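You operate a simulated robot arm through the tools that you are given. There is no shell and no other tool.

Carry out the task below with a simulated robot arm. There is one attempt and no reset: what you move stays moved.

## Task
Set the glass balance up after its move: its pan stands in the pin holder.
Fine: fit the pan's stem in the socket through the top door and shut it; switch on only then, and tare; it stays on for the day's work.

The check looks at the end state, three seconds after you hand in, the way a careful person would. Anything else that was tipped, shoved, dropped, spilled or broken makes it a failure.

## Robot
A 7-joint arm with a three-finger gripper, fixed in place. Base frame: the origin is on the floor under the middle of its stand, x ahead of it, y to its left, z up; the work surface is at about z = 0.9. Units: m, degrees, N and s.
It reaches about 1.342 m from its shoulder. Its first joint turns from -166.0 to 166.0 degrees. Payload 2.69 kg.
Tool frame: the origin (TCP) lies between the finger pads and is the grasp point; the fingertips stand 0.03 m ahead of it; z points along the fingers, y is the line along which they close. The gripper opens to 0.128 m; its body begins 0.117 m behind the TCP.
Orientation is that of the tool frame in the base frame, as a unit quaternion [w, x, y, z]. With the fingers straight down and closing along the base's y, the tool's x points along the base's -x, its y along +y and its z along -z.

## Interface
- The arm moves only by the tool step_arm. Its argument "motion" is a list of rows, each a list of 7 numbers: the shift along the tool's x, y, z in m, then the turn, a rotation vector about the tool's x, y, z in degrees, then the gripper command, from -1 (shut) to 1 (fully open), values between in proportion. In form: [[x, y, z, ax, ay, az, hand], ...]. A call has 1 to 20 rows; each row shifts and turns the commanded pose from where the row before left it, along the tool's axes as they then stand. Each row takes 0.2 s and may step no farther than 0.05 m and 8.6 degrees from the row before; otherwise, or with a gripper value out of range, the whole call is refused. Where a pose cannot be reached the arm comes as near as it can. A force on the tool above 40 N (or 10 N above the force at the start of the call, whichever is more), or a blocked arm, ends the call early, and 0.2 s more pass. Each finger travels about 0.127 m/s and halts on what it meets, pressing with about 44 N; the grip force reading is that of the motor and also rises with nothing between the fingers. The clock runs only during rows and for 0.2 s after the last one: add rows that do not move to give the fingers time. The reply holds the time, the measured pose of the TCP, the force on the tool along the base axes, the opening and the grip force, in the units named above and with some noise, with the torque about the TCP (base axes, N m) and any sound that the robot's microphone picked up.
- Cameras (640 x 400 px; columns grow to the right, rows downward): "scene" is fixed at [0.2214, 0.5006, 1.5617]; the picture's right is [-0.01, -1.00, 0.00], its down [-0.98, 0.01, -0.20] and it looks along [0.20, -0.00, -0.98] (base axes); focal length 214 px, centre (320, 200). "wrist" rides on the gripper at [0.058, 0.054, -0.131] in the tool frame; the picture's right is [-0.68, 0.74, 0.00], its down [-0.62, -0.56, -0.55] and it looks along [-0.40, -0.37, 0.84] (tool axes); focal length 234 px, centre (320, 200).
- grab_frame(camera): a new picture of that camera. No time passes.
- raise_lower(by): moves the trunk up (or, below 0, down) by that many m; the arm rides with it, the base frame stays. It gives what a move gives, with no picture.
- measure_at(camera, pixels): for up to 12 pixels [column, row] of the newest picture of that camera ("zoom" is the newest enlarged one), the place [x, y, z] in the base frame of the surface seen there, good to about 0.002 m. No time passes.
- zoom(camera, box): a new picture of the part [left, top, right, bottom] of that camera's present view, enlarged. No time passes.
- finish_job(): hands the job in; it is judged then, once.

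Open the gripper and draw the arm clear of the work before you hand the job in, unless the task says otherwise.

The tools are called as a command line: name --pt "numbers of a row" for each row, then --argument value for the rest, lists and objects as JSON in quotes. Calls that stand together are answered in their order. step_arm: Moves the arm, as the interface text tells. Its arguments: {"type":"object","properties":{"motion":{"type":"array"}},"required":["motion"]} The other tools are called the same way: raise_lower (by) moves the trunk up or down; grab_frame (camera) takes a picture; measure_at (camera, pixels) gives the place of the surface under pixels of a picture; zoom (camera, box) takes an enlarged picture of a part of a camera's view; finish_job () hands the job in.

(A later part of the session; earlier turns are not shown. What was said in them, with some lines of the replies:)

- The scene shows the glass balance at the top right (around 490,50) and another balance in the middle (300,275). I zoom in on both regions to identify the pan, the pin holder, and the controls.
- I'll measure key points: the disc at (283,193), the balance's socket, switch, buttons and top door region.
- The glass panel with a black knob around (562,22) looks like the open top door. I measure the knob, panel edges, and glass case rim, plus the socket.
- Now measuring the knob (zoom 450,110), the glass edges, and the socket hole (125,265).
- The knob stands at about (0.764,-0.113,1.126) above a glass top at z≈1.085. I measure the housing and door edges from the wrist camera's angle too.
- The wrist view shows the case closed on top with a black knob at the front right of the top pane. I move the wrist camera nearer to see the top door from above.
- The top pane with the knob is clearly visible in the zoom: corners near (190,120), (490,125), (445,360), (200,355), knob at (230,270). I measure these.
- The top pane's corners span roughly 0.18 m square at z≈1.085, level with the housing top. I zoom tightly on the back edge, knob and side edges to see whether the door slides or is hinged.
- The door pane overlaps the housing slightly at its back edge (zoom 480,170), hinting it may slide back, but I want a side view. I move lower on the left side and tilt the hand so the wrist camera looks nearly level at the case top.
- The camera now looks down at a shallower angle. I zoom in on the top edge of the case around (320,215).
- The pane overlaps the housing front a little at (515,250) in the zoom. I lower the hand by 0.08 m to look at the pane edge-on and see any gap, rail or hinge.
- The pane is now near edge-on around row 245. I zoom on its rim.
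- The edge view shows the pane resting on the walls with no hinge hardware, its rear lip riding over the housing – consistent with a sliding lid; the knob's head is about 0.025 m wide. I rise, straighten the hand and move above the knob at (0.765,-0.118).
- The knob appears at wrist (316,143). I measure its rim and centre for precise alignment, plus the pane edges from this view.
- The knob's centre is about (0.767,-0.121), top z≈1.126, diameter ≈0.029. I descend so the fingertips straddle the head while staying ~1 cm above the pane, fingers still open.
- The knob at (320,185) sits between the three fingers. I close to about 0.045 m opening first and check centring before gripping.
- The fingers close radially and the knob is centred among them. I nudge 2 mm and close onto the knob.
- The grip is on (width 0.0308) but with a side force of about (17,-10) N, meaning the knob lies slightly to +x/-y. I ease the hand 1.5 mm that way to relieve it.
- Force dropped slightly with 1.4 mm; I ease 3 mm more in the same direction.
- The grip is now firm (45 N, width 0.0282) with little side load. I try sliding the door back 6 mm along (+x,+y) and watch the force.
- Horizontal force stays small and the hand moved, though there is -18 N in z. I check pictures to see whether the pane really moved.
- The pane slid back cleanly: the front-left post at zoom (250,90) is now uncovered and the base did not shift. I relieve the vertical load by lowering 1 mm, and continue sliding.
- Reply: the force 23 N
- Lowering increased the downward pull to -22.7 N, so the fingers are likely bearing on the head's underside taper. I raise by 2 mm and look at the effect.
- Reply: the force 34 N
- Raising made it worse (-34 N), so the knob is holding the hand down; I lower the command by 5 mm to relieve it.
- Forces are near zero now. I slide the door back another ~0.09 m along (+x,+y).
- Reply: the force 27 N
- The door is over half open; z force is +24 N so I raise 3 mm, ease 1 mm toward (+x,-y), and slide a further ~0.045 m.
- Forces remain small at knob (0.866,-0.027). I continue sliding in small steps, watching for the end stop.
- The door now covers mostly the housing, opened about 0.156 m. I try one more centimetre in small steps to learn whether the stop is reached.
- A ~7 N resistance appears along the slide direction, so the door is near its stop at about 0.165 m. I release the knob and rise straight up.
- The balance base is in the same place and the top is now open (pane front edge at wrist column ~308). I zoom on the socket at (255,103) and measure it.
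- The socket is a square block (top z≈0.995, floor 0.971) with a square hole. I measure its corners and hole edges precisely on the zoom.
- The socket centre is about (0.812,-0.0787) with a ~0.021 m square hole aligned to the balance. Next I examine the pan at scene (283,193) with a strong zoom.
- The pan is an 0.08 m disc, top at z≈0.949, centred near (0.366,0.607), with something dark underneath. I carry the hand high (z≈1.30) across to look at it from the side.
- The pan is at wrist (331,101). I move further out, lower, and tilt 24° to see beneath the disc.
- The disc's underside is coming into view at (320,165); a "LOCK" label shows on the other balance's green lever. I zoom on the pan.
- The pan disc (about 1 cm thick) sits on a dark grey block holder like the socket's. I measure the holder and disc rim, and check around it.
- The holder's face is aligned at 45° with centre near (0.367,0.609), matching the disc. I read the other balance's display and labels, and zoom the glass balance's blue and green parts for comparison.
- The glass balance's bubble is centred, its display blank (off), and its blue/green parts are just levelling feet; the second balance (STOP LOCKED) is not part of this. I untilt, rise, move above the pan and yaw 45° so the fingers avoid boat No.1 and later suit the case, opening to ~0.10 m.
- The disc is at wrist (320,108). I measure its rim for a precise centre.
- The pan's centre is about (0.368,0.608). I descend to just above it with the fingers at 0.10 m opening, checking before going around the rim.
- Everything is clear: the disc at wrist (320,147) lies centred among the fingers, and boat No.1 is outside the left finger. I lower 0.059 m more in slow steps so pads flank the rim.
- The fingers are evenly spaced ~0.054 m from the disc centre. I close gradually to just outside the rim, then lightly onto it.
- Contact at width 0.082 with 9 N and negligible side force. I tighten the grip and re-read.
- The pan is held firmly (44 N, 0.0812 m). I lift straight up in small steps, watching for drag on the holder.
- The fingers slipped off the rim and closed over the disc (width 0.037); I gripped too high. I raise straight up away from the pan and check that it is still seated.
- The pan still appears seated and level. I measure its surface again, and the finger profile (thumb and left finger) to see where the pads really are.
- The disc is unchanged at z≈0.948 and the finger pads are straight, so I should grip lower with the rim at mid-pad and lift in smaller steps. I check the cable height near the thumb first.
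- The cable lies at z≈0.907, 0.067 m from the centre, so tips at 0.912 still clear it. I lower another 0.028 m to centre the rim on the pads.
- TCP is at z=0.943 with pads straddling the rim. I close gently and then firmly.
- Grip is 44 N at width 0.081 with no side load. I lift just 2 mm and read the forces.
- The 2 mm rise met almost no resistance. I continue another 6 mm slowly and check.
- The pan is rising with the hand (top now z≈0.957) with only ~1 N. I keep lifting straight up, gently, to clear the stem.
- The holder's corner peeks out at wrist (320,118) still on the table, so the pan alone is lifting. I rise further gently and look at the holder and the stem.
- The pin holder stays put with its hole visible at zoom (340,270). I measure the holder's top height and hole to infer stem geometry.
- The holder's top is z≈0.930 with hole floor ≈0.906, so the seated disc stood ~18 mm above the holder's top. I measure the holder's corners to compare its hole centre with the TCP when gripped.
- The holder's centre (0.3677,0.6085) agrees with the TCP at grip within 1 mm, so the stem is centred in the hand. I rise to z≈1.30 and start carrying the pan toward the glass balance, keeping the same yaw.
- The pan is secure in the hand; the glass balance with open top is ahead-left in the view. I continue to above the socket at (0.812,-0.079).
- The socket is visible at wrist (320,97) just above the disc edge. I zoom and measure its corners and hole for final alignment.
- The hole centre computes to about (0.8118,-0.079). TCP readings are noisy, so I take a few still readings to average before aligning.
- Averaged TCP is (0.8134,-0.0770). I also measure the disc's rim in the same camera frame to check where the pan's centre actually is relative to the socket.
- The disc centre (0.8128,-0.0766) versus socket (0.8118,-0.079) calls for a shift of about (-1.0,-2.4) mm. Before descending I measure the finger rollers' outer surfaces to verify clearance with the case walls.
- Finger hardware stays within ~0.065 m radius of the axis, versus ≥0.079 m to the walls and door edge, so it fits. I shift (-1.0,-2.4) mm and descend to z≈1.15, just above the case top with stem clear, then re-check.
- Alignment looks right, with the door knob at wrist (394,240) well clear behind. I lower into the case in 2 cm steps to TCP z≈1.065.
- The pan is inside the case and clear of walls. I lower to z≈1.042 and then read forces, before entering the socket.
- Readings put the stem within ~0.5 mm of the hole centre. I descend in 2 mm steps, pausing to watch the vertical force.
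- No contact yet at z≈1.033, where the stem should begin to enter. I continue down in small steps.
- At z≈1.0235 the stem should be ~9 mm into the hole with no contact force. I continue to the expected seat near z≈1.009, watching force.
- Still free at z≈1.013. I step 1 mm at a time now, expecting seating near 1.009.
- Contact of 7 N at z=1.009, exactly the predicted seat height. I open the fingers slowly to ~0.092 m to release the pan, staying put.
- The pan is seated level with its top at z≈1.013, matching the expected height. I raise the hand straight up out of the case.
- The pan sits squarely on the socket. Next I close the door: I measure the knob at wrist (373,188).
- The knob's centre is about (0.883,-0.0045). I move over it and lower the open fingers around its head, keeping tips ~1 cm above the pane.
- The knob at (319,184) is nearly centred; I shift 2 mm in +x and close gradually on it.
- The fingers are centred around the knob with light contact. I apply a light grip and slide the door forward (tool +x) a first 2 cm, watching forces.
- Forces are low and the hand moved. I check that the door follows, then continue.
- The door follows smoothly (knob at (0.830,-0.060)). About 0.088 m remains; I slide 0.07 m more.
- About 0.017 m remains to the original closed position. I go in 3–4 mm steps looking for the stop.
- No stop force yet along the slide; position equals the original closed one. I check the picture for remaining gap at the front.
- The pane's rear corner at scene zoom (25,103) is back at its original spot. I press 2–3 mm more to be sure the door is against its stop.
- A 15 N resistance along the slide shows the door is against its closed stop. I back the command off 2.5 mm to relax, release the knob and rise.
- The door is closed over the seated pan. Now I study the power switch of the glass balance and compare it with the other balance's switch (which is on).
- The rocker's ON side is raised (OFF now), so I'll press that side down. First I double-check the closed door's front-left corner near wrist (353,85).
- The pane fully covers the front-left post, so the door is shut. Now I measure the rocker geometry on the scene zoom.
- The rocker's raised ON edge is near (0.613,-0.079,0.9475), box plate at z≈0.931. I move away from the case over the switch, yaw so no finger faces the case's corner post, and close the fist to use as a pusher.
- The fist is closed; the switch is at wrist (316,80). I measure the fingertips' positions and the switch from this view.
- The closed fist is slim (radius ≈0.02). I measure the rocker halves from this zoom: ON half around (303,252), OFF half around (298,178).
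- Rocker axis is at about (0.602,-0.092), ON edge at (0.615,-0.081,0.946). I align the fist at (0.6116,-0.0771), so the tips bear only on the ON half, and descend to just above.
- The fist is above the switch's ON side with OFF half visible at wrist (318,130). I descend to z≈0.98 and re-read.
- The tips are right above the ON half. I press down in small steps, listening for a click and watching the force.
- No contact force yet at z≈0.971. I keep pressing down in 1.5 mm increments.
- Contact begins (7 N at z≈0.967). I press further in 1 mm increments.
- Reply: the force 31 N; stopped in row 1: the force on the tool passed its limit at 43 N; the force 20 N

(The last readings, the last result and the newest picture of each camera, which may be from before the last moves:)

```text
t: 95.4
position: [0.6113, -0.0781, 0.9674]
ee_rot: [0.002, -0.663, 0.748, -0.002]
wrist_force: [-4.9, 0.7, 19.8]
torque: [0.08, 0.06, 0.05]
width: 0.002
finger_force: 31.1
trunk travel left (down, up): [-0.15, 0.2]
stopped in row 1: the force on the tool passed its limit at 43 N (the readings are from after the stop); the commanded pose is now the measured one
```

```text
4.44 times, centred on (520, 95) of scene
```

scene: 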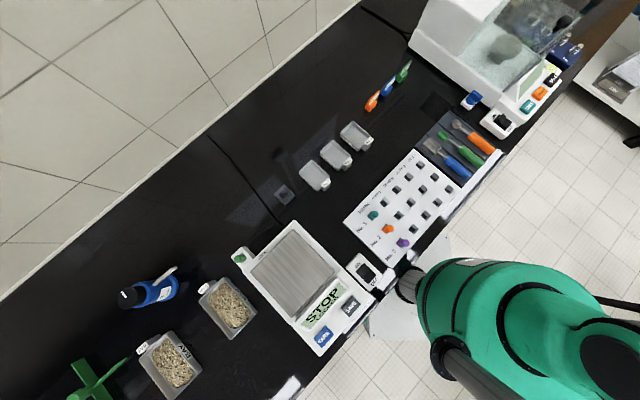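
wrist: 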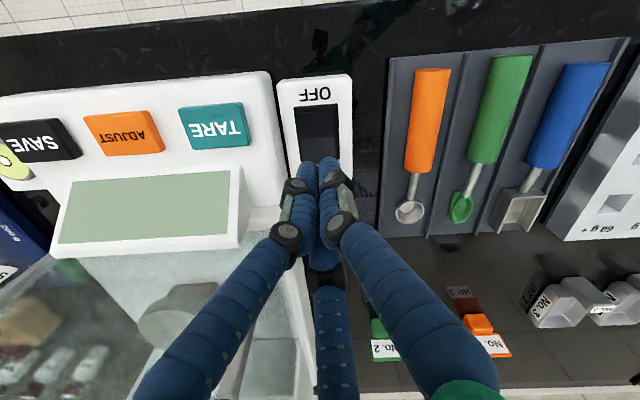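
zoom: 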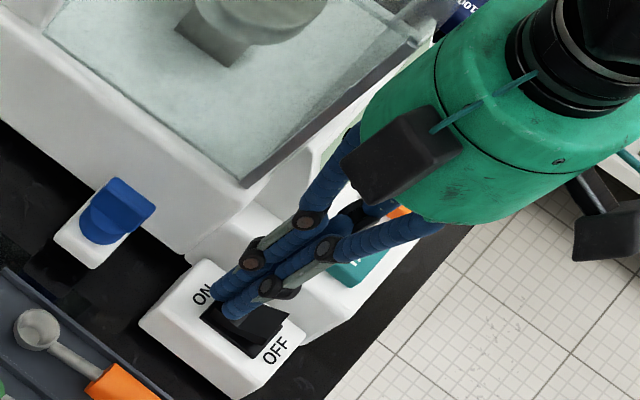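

Force hit 43 N at tip height ≈0.937, below the raised edge's original 0.946, so the rocker may already be fully down. I lift off and look at the rocker and display.

step_arm --pt "0 0 -0.005 0 0 0 -1" --pt "0 0 -0.015 0 0 0 -1" --pt "0 0 -0.03 0 0 0 -1" --pt "0 0 -0.04 0 0 0 -1" --pt "0 0 -0.04 0 0 0 -1" --pt "0 0 -0.04 0 0 0 -1" --pt "0 0 -0.04 0 0 0 -1" --pt "0 0 0 0 0 0 -1"

grab_frame --camera "wrist"

zoom --camera "scene" --box '[470, 50, 570, 140]'

```text
t: 97.2
position: [0.6123, -0.0779, 1.1753]
ee_rot: [0.002, -0.663, 0.749, -0.002]
wrist_force: [-0.5, 0.5, -0.2]
torque: [0.0, -0.02, 0.02]
width: 0.0021
finger_force: 31.2
trunk travel left (down, up): [-0.15, 0.2]
```

```text
taken
```

wrist: 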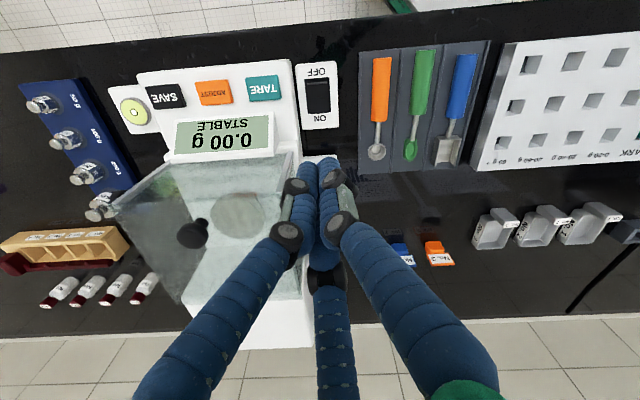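

```text
4.44 times, centred on (520, 95) of scene
```

zoom: 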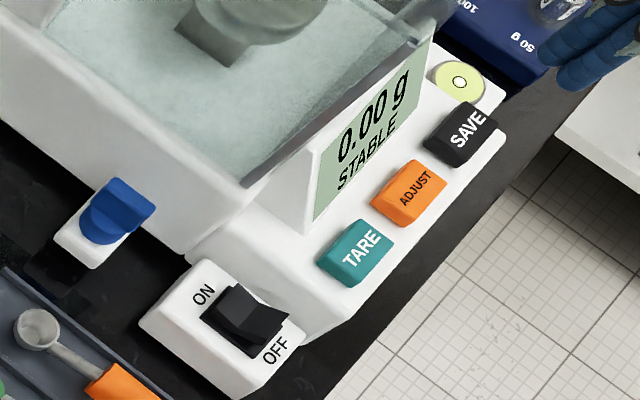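

The display now reads "0.00 g STABLE" and the rocker's OFF side is up: the balance is on. Next is TARE at wrist (264,88); I measure the button face.

zoom --camera "wrist" --box '[130, 60, 350, 170]'

measure_at --camera "wrist" --pixels '[[264, 88], [250, 80], [279, 79], [250, 98], [279, 97], [264, 79], [264, 98], [230, 93], [260, 108], [290, 90], [265, 120], [225, 120]]'

```text
2.91 times, centred on (240, 115) of wrist
```

zoom: 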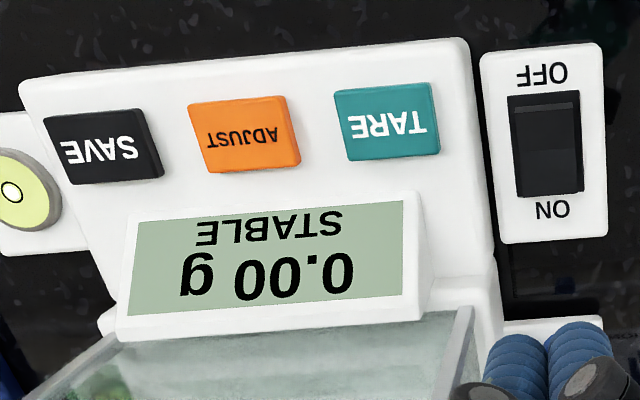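

```text
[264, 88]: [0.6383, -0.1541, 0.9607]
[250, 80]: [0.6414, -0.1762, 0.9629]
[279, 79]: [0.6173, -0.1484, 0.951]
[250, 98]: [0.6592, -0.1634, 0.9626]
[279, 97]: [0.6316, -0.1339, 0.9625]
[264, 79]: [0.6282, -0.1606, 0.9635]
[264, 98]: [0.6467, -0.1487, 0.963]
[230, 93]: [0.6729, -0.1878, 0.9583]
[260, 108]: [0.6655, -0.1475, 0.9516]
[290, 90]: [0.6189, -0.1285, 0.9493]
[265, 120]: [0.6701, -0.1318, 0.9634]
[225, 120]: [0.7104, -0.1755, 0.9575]
```

TARE's face centre is about (0.6385,-0.155), top z≈0.9625. I move the fist above it and descend to ~1 cm above.

step_arm --pt "0.0374 -0.0171 0 0 0 0 -1" --pt "0.0374 -0.0171 0 0 0 0 -1" --pt "0 0 0.042 0 0 0 -1" --pt "0 0 0.042 0 0 0 -1" --pt "0 0 0.042 0 0 0 -1" --pt "0 0 0.042 0 0 0 -1" --pt "0 0 0 0 0 0 -1"

grab_frame --camera "wrist"

zoom --camera "scene" --box '[470, 50, 570, 140]'

```text
t: 98.8
position: [0.6385, -0.1591, 1.0078]
ee_rot: [0.001, -0.662, 0.75, 0.0]
wrist_force: [0.5, -1.2, 0.3]
torque: [0.01, 0.05, 0.01]
width: 0.0021
finger_force: 31.4
trunk travel left (down, up): [-0.15, 0.2]
```

```text
taken
```

wrist: 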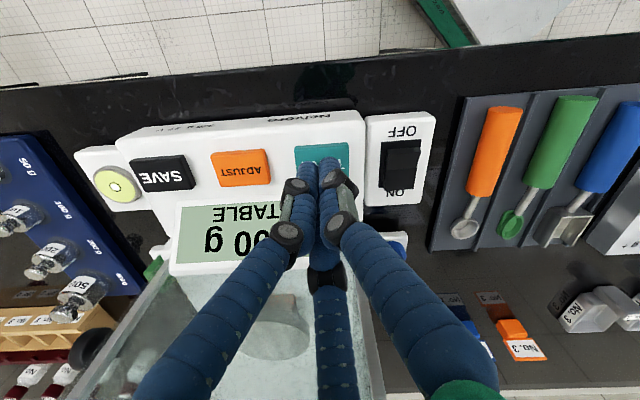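

```text
4.44 times, centred on (520, 95) of scene
```

zoom: 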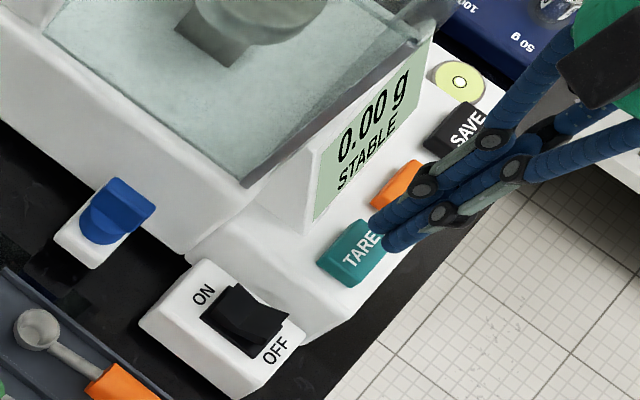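

The fist is over TARE (tips at wrist (320,165)). I descend slowly until the button is pressed, watching the force and display.

step_arm --pt "0 0 0.006 0 0 0 -1" --pt "0 0 0.005 0 0 0 -1" --pt "0 0 0 0 0 0 -1"

step_arm --pt "0 0 0.002 0 0 0 -1" --pt "0 0 0 0 0 0 -1"

step_arm --pt "0 0 0.0015 0 0 0 -1" --pt "0 0 0 0 0 0 -1"

step_arm --pt "0 0 0.0015 0 0 0 -1" --pt "0 0 0 0 0 0 -1"

```text
t: 99.6
position: [0.6366, -0.1579, 0.997]
ee_rot: [0.001, -0.663, 0.749, -0.001]
wrist_force: [-0.2, 0.1, -0.2]
torque: [0.01, 0.02, 0.02]
width: 0.002
finger_force: 31.4
trunk travel left (down, up): [-0.15, 0.2]
```

```text
t: 100.2
position: [0.6365, -0.1563, 0.9946]
ee_rot: [0.001, -0.663, 0.749, -0.001]
wrist_force: [1.0, 0.0, -0.2]
torque: [0.05, 0.02, -0.02]
width: 0.0019
finger_force: 31.7
trunk travel left (down, up): [-0.15, 0.2]
```

```text
t: 100.8
position: [0.6364, -0.1565, 0.9933]
ee_rot: [0.001, -0.663, 0.749, -0.001]
wrist_force: [-0.3, -0.9, 0.3]
torque: [0.01, -0.01, 0.03]
width: 0.0022
finger_force: 31.4
trunk travel left (down, up): [-0.15, 0.2]
```

```text
t: 101.4
position: [0.637, -0.1553, 0.9922]
ee_rot: [0.0, -0.662, 0.749, 0.0]
wrist_force: [0.2, -0.4, -1.1]
torque: [-0.01, -0.04, -0.01]
width: 0.0022
finger_force: 30.8
trunk travel left (down, up): [-0.15, 0.2]
```

No contact yet at z≈0.992. I go on in 1 mm steps.

step_arm --pt "0 0 0.0012 0 0 0 -1" --pt "0 0 0 0 0 0 -1"

step_arm --pt "0 0 0.0012 0 0 0 -1" --pt "0 0 0 0 0 0 -1"

step_arm --pt "0 0 0.0012 0 0 0 -1" --pt "0 0 0 0 0 0 -1"

zoom --camera "scene" --box '[470, 50, 570, 140]'

```text
t: 102.0
position: [0.6373, -0.1563, 0.9905]
ee_rot: [0.0, -0.663, 0.748, -0.001]
wrist_force: [-0.4, -0.2, -0.4]
torque: [-0.02, 0.0, 0.0]
width: 0.0021
finger_force: 31.1
trunk travel left (down, up): [-0.15, 0.2]
```

```text
t: 102.6
position: [0.6369, -0.1571, 0.9897]
ee_rot: [0.001, -0.663, 0.749, -0.001]
wrist_force: [0.3, -0.3, 0.1]
torque: [0.0, -0.01, 0.0]
width: 0.002
finger_force: 31.5
trunk travel left (down, up): [-0.15, 0.2]
```

```text
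t: 103.2
position: [0.6365, -0.1543, 0.9879]
ee_rot: [0.001, -0.663, 0.749, -0.002]
wrist_force: [0.5, 0.3, 0.0]
torque: [0.02, 0.0, 0.01]
width: 0.0061
finger_force: 31.0
trunk travel left (down, up): [-0.15, 0.2]
```

```text
4.44 times, centred on (520, 95) of scene
```

zoom: 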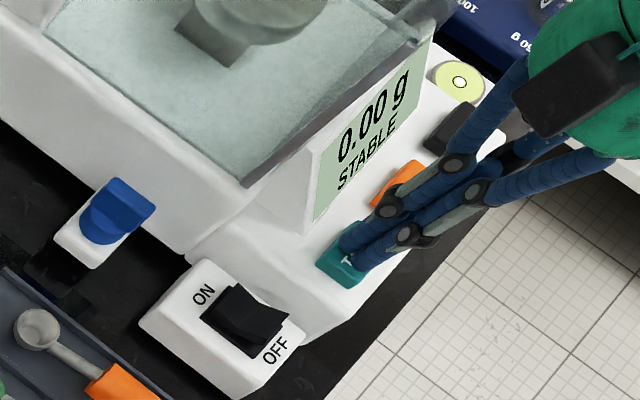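

Slight width change hints at first touch near z≈0.988. I press on in 1 mm steps toward a definite press force.

step_arm --pt "0 0 0.0012 0 0 0 -1" --pt "0 0 0 0 0 0 -1"

step_arm --pt "0 0 0.0012 0 0 0 -1" --pt "0 0 0 0 0 0 -1"

zoom --camera "scene" --box '[470, 50, 570, 140]'

```text
t: 103.8
position: [0.6366, -0.1567, 0.9871]
ee_rot: [0.001, -0.663, 0.749, -0.001]
wrist_force: [0.0, 0.2, 1.6]
torque: [0.01, 0.03, 0.01]
width: 0.0061
finger_force: 31.4
trunk travel left (down, up): [-0.15, 0.2]
```

```text
t: 104.4
position: [0.6371, -0.1553, 0.985]
ee_rot: [0.002, -0.663, 0.749, -0.001]
wrist_force: [-1.2, -0.2, 1.0]
torque: [-0.02, 0.03, -0.02]
width: 0.0062
finger_force: 30.9
trunk travel left (down, up): [-0.15, 0.2]
heard: click
```

```text
4.44 times, centred on (520, 95) of scene
```

zoom: 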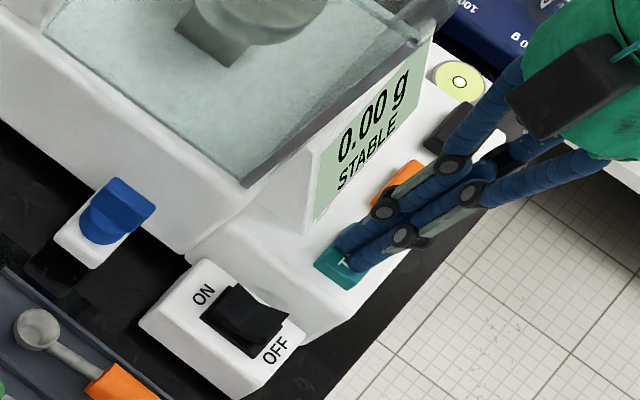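

A click was heard: TARE registered. I lift off straight up and check the display.

step_arm --pt "0 0 -0.005 0 0 0 -1" --pt "0 0 -0.02 0 0 0 -1" --pt "0 0 -0.04 0 0 0 -1" --pt "0 0 -0.045 0 0 0 -1" --pt "0 0 -0.045 0 0 0 -1" --pt "0 0 -0.045 0 0 0 -1" --pt "0 0 0 0 0 0 -1"

grab_frame --camera "wrist"

zoom --camera "scene" --box '[400, 0, 640, 150]'

```text
t: 106.0
position: [0.6369, -0.1569, 1.1871]
ee_rot: [0.001, -0.662, 0.749, -0.002]
wrist_force: [0.1, -0.1, 0.6]
torque: [0.0, -0.07, -0.03]
width: 0.0022
finger_force: 31.5
trunk travel left (down, up): [-0.15, 0.2]
```

```text
taken
```

wrist: 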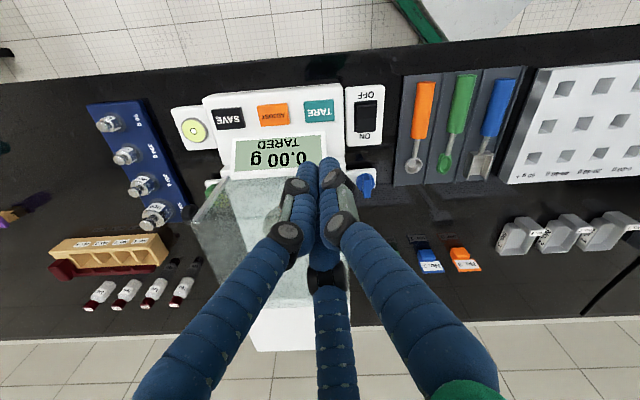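

```text
2.67 times, centred on (520, 75) of scene
```

zoom: 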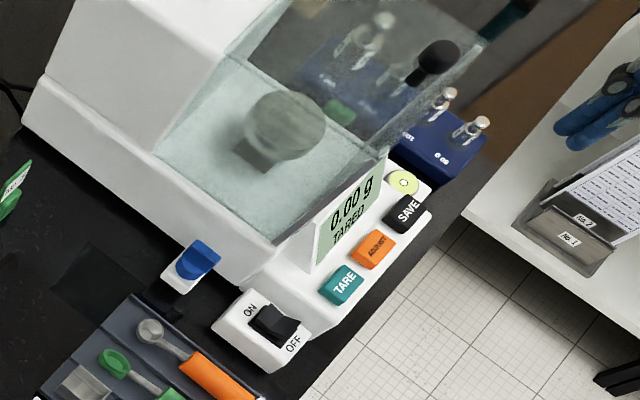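

The display reads "0.00 g TARED", the rocker is ON, the door shut and pan seated. I rise, retreat from the work and open the gripper.

step_arm --pt "0 0 -0.04 0 0 0 -1" --pt "0 0 -0.04 0 0 0 -1" --pt "0 0 -0.04 0 0 0 -1" --pt "-0.0342 0.0294 0 0 0 0 -0.6" --pt "-0.0342 0.0294 0 0 0 0 0" --pt "-0.0342 0.0294 0 0 0 0 0.5" --pt "-0.0342 0.0294 0 0 0 0 1" --pt "-0.0342 0.0294 0 0 0 0 1" --pt "0 0 0 0 0 0 1" --pt "0 0 0 0 0 0 1"

grab_frame --camera "scene"

grab_frame --camera "wrist"

zoom --camera "scene" --box '[440, 0, 600, 140]'

```text
t: 108.2
position: [0.5135, 0.033, 1.304]
ee_rot: [0.0, -0.662, 0.749, -0.001]
wrist_force: [0.4, 0.1, -1.0]
torque: [0.03, 0.02, 0.0]
width: 0.128
finger_force: 0.0
trunk travel left (down, up): [-0.15, 0.2]
```

```text
taken
```

scene: 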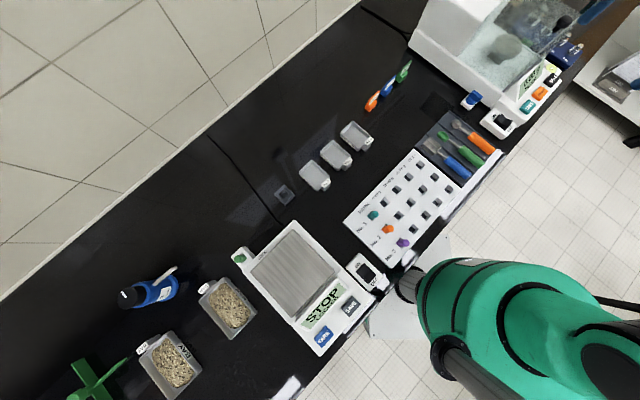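

```text
taken
```

wrist: 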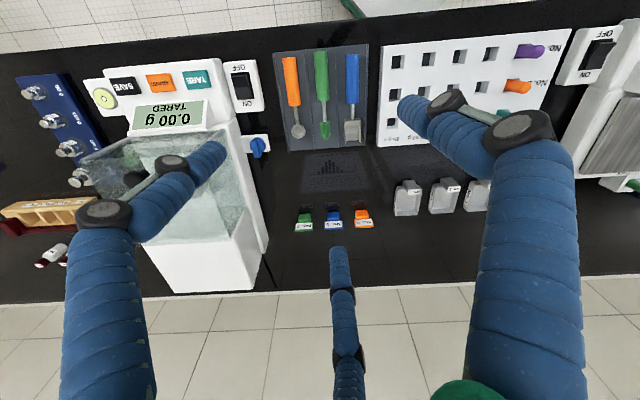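

```text
2.86 times, centred on (520, 70) of scene
```

zoom: 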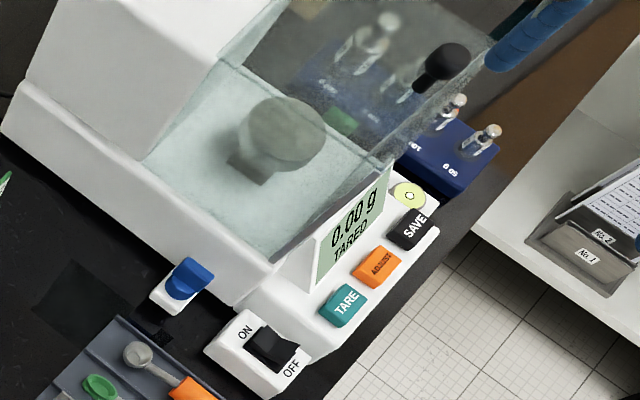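

Everything looks in place: the pin holder at (284,195), boats and tags undisturbed. One last zoom on the level bubble and display before handing in.

zoom --camera "scene" --box '[520, 55, 570, 95]'

zoom --camera "scene" --box '[480, 0, 600, 76]'

```text
10.00 times, centred on (545, 75) of scene
```

zoom: 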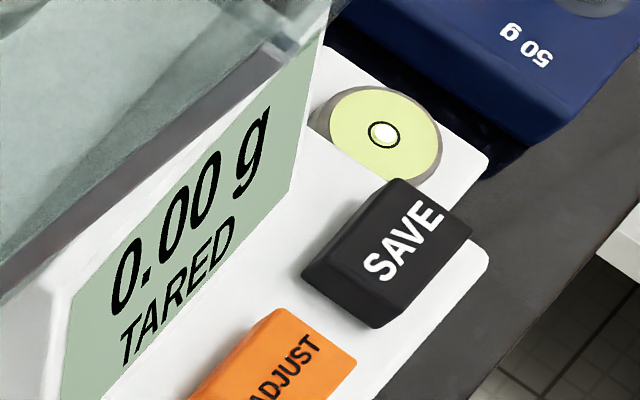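

```text
5.26 times, centred on (540, 38) of scene
```

zoom: 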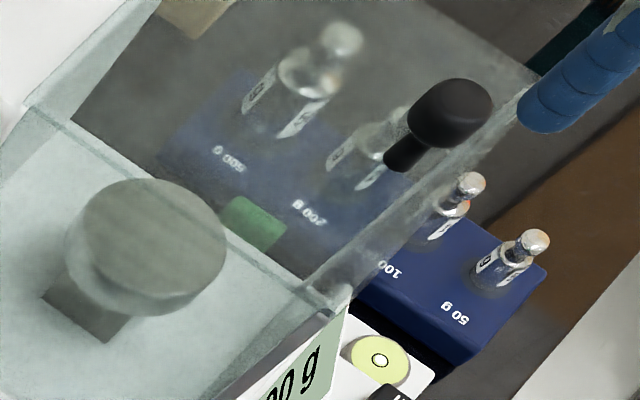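

The bubble is centred, the display shows 0.00 g TARED, the door knob is back at its original spot (zoom 450,110), and the gripper is open and clear. I hand the job in.

finish_job

```text
The job is handed in.
```

The glass balance is set up. The pan is in its socket, the top door is shut, and the balance is switched on and tared. I handed the job in; no result of the check has come back.

- **Pan:** the stem is fully down in the socket and the disc sits level. My first grip on the rim slipped as I lifted, but the pan stayed in the holder. A lower grip carried it across cleanly.
- **Door:** I slid it back to fit the pan, then closed it until it met its stop, before switching on.
- **Power and tare:** I pressed the ON side of the switch and the display came up at "0.00 g STABLE". The TARE button clicked and the display changed to "0.00 g TARED". The balance is still on.
- **Surroundings:** the bubble level is still centred. I saw no change to the pin holder, the weights, the boats or the other balance, which still shows "STOP LOCKED" and was not touched. The gripper is open and clear of the work.
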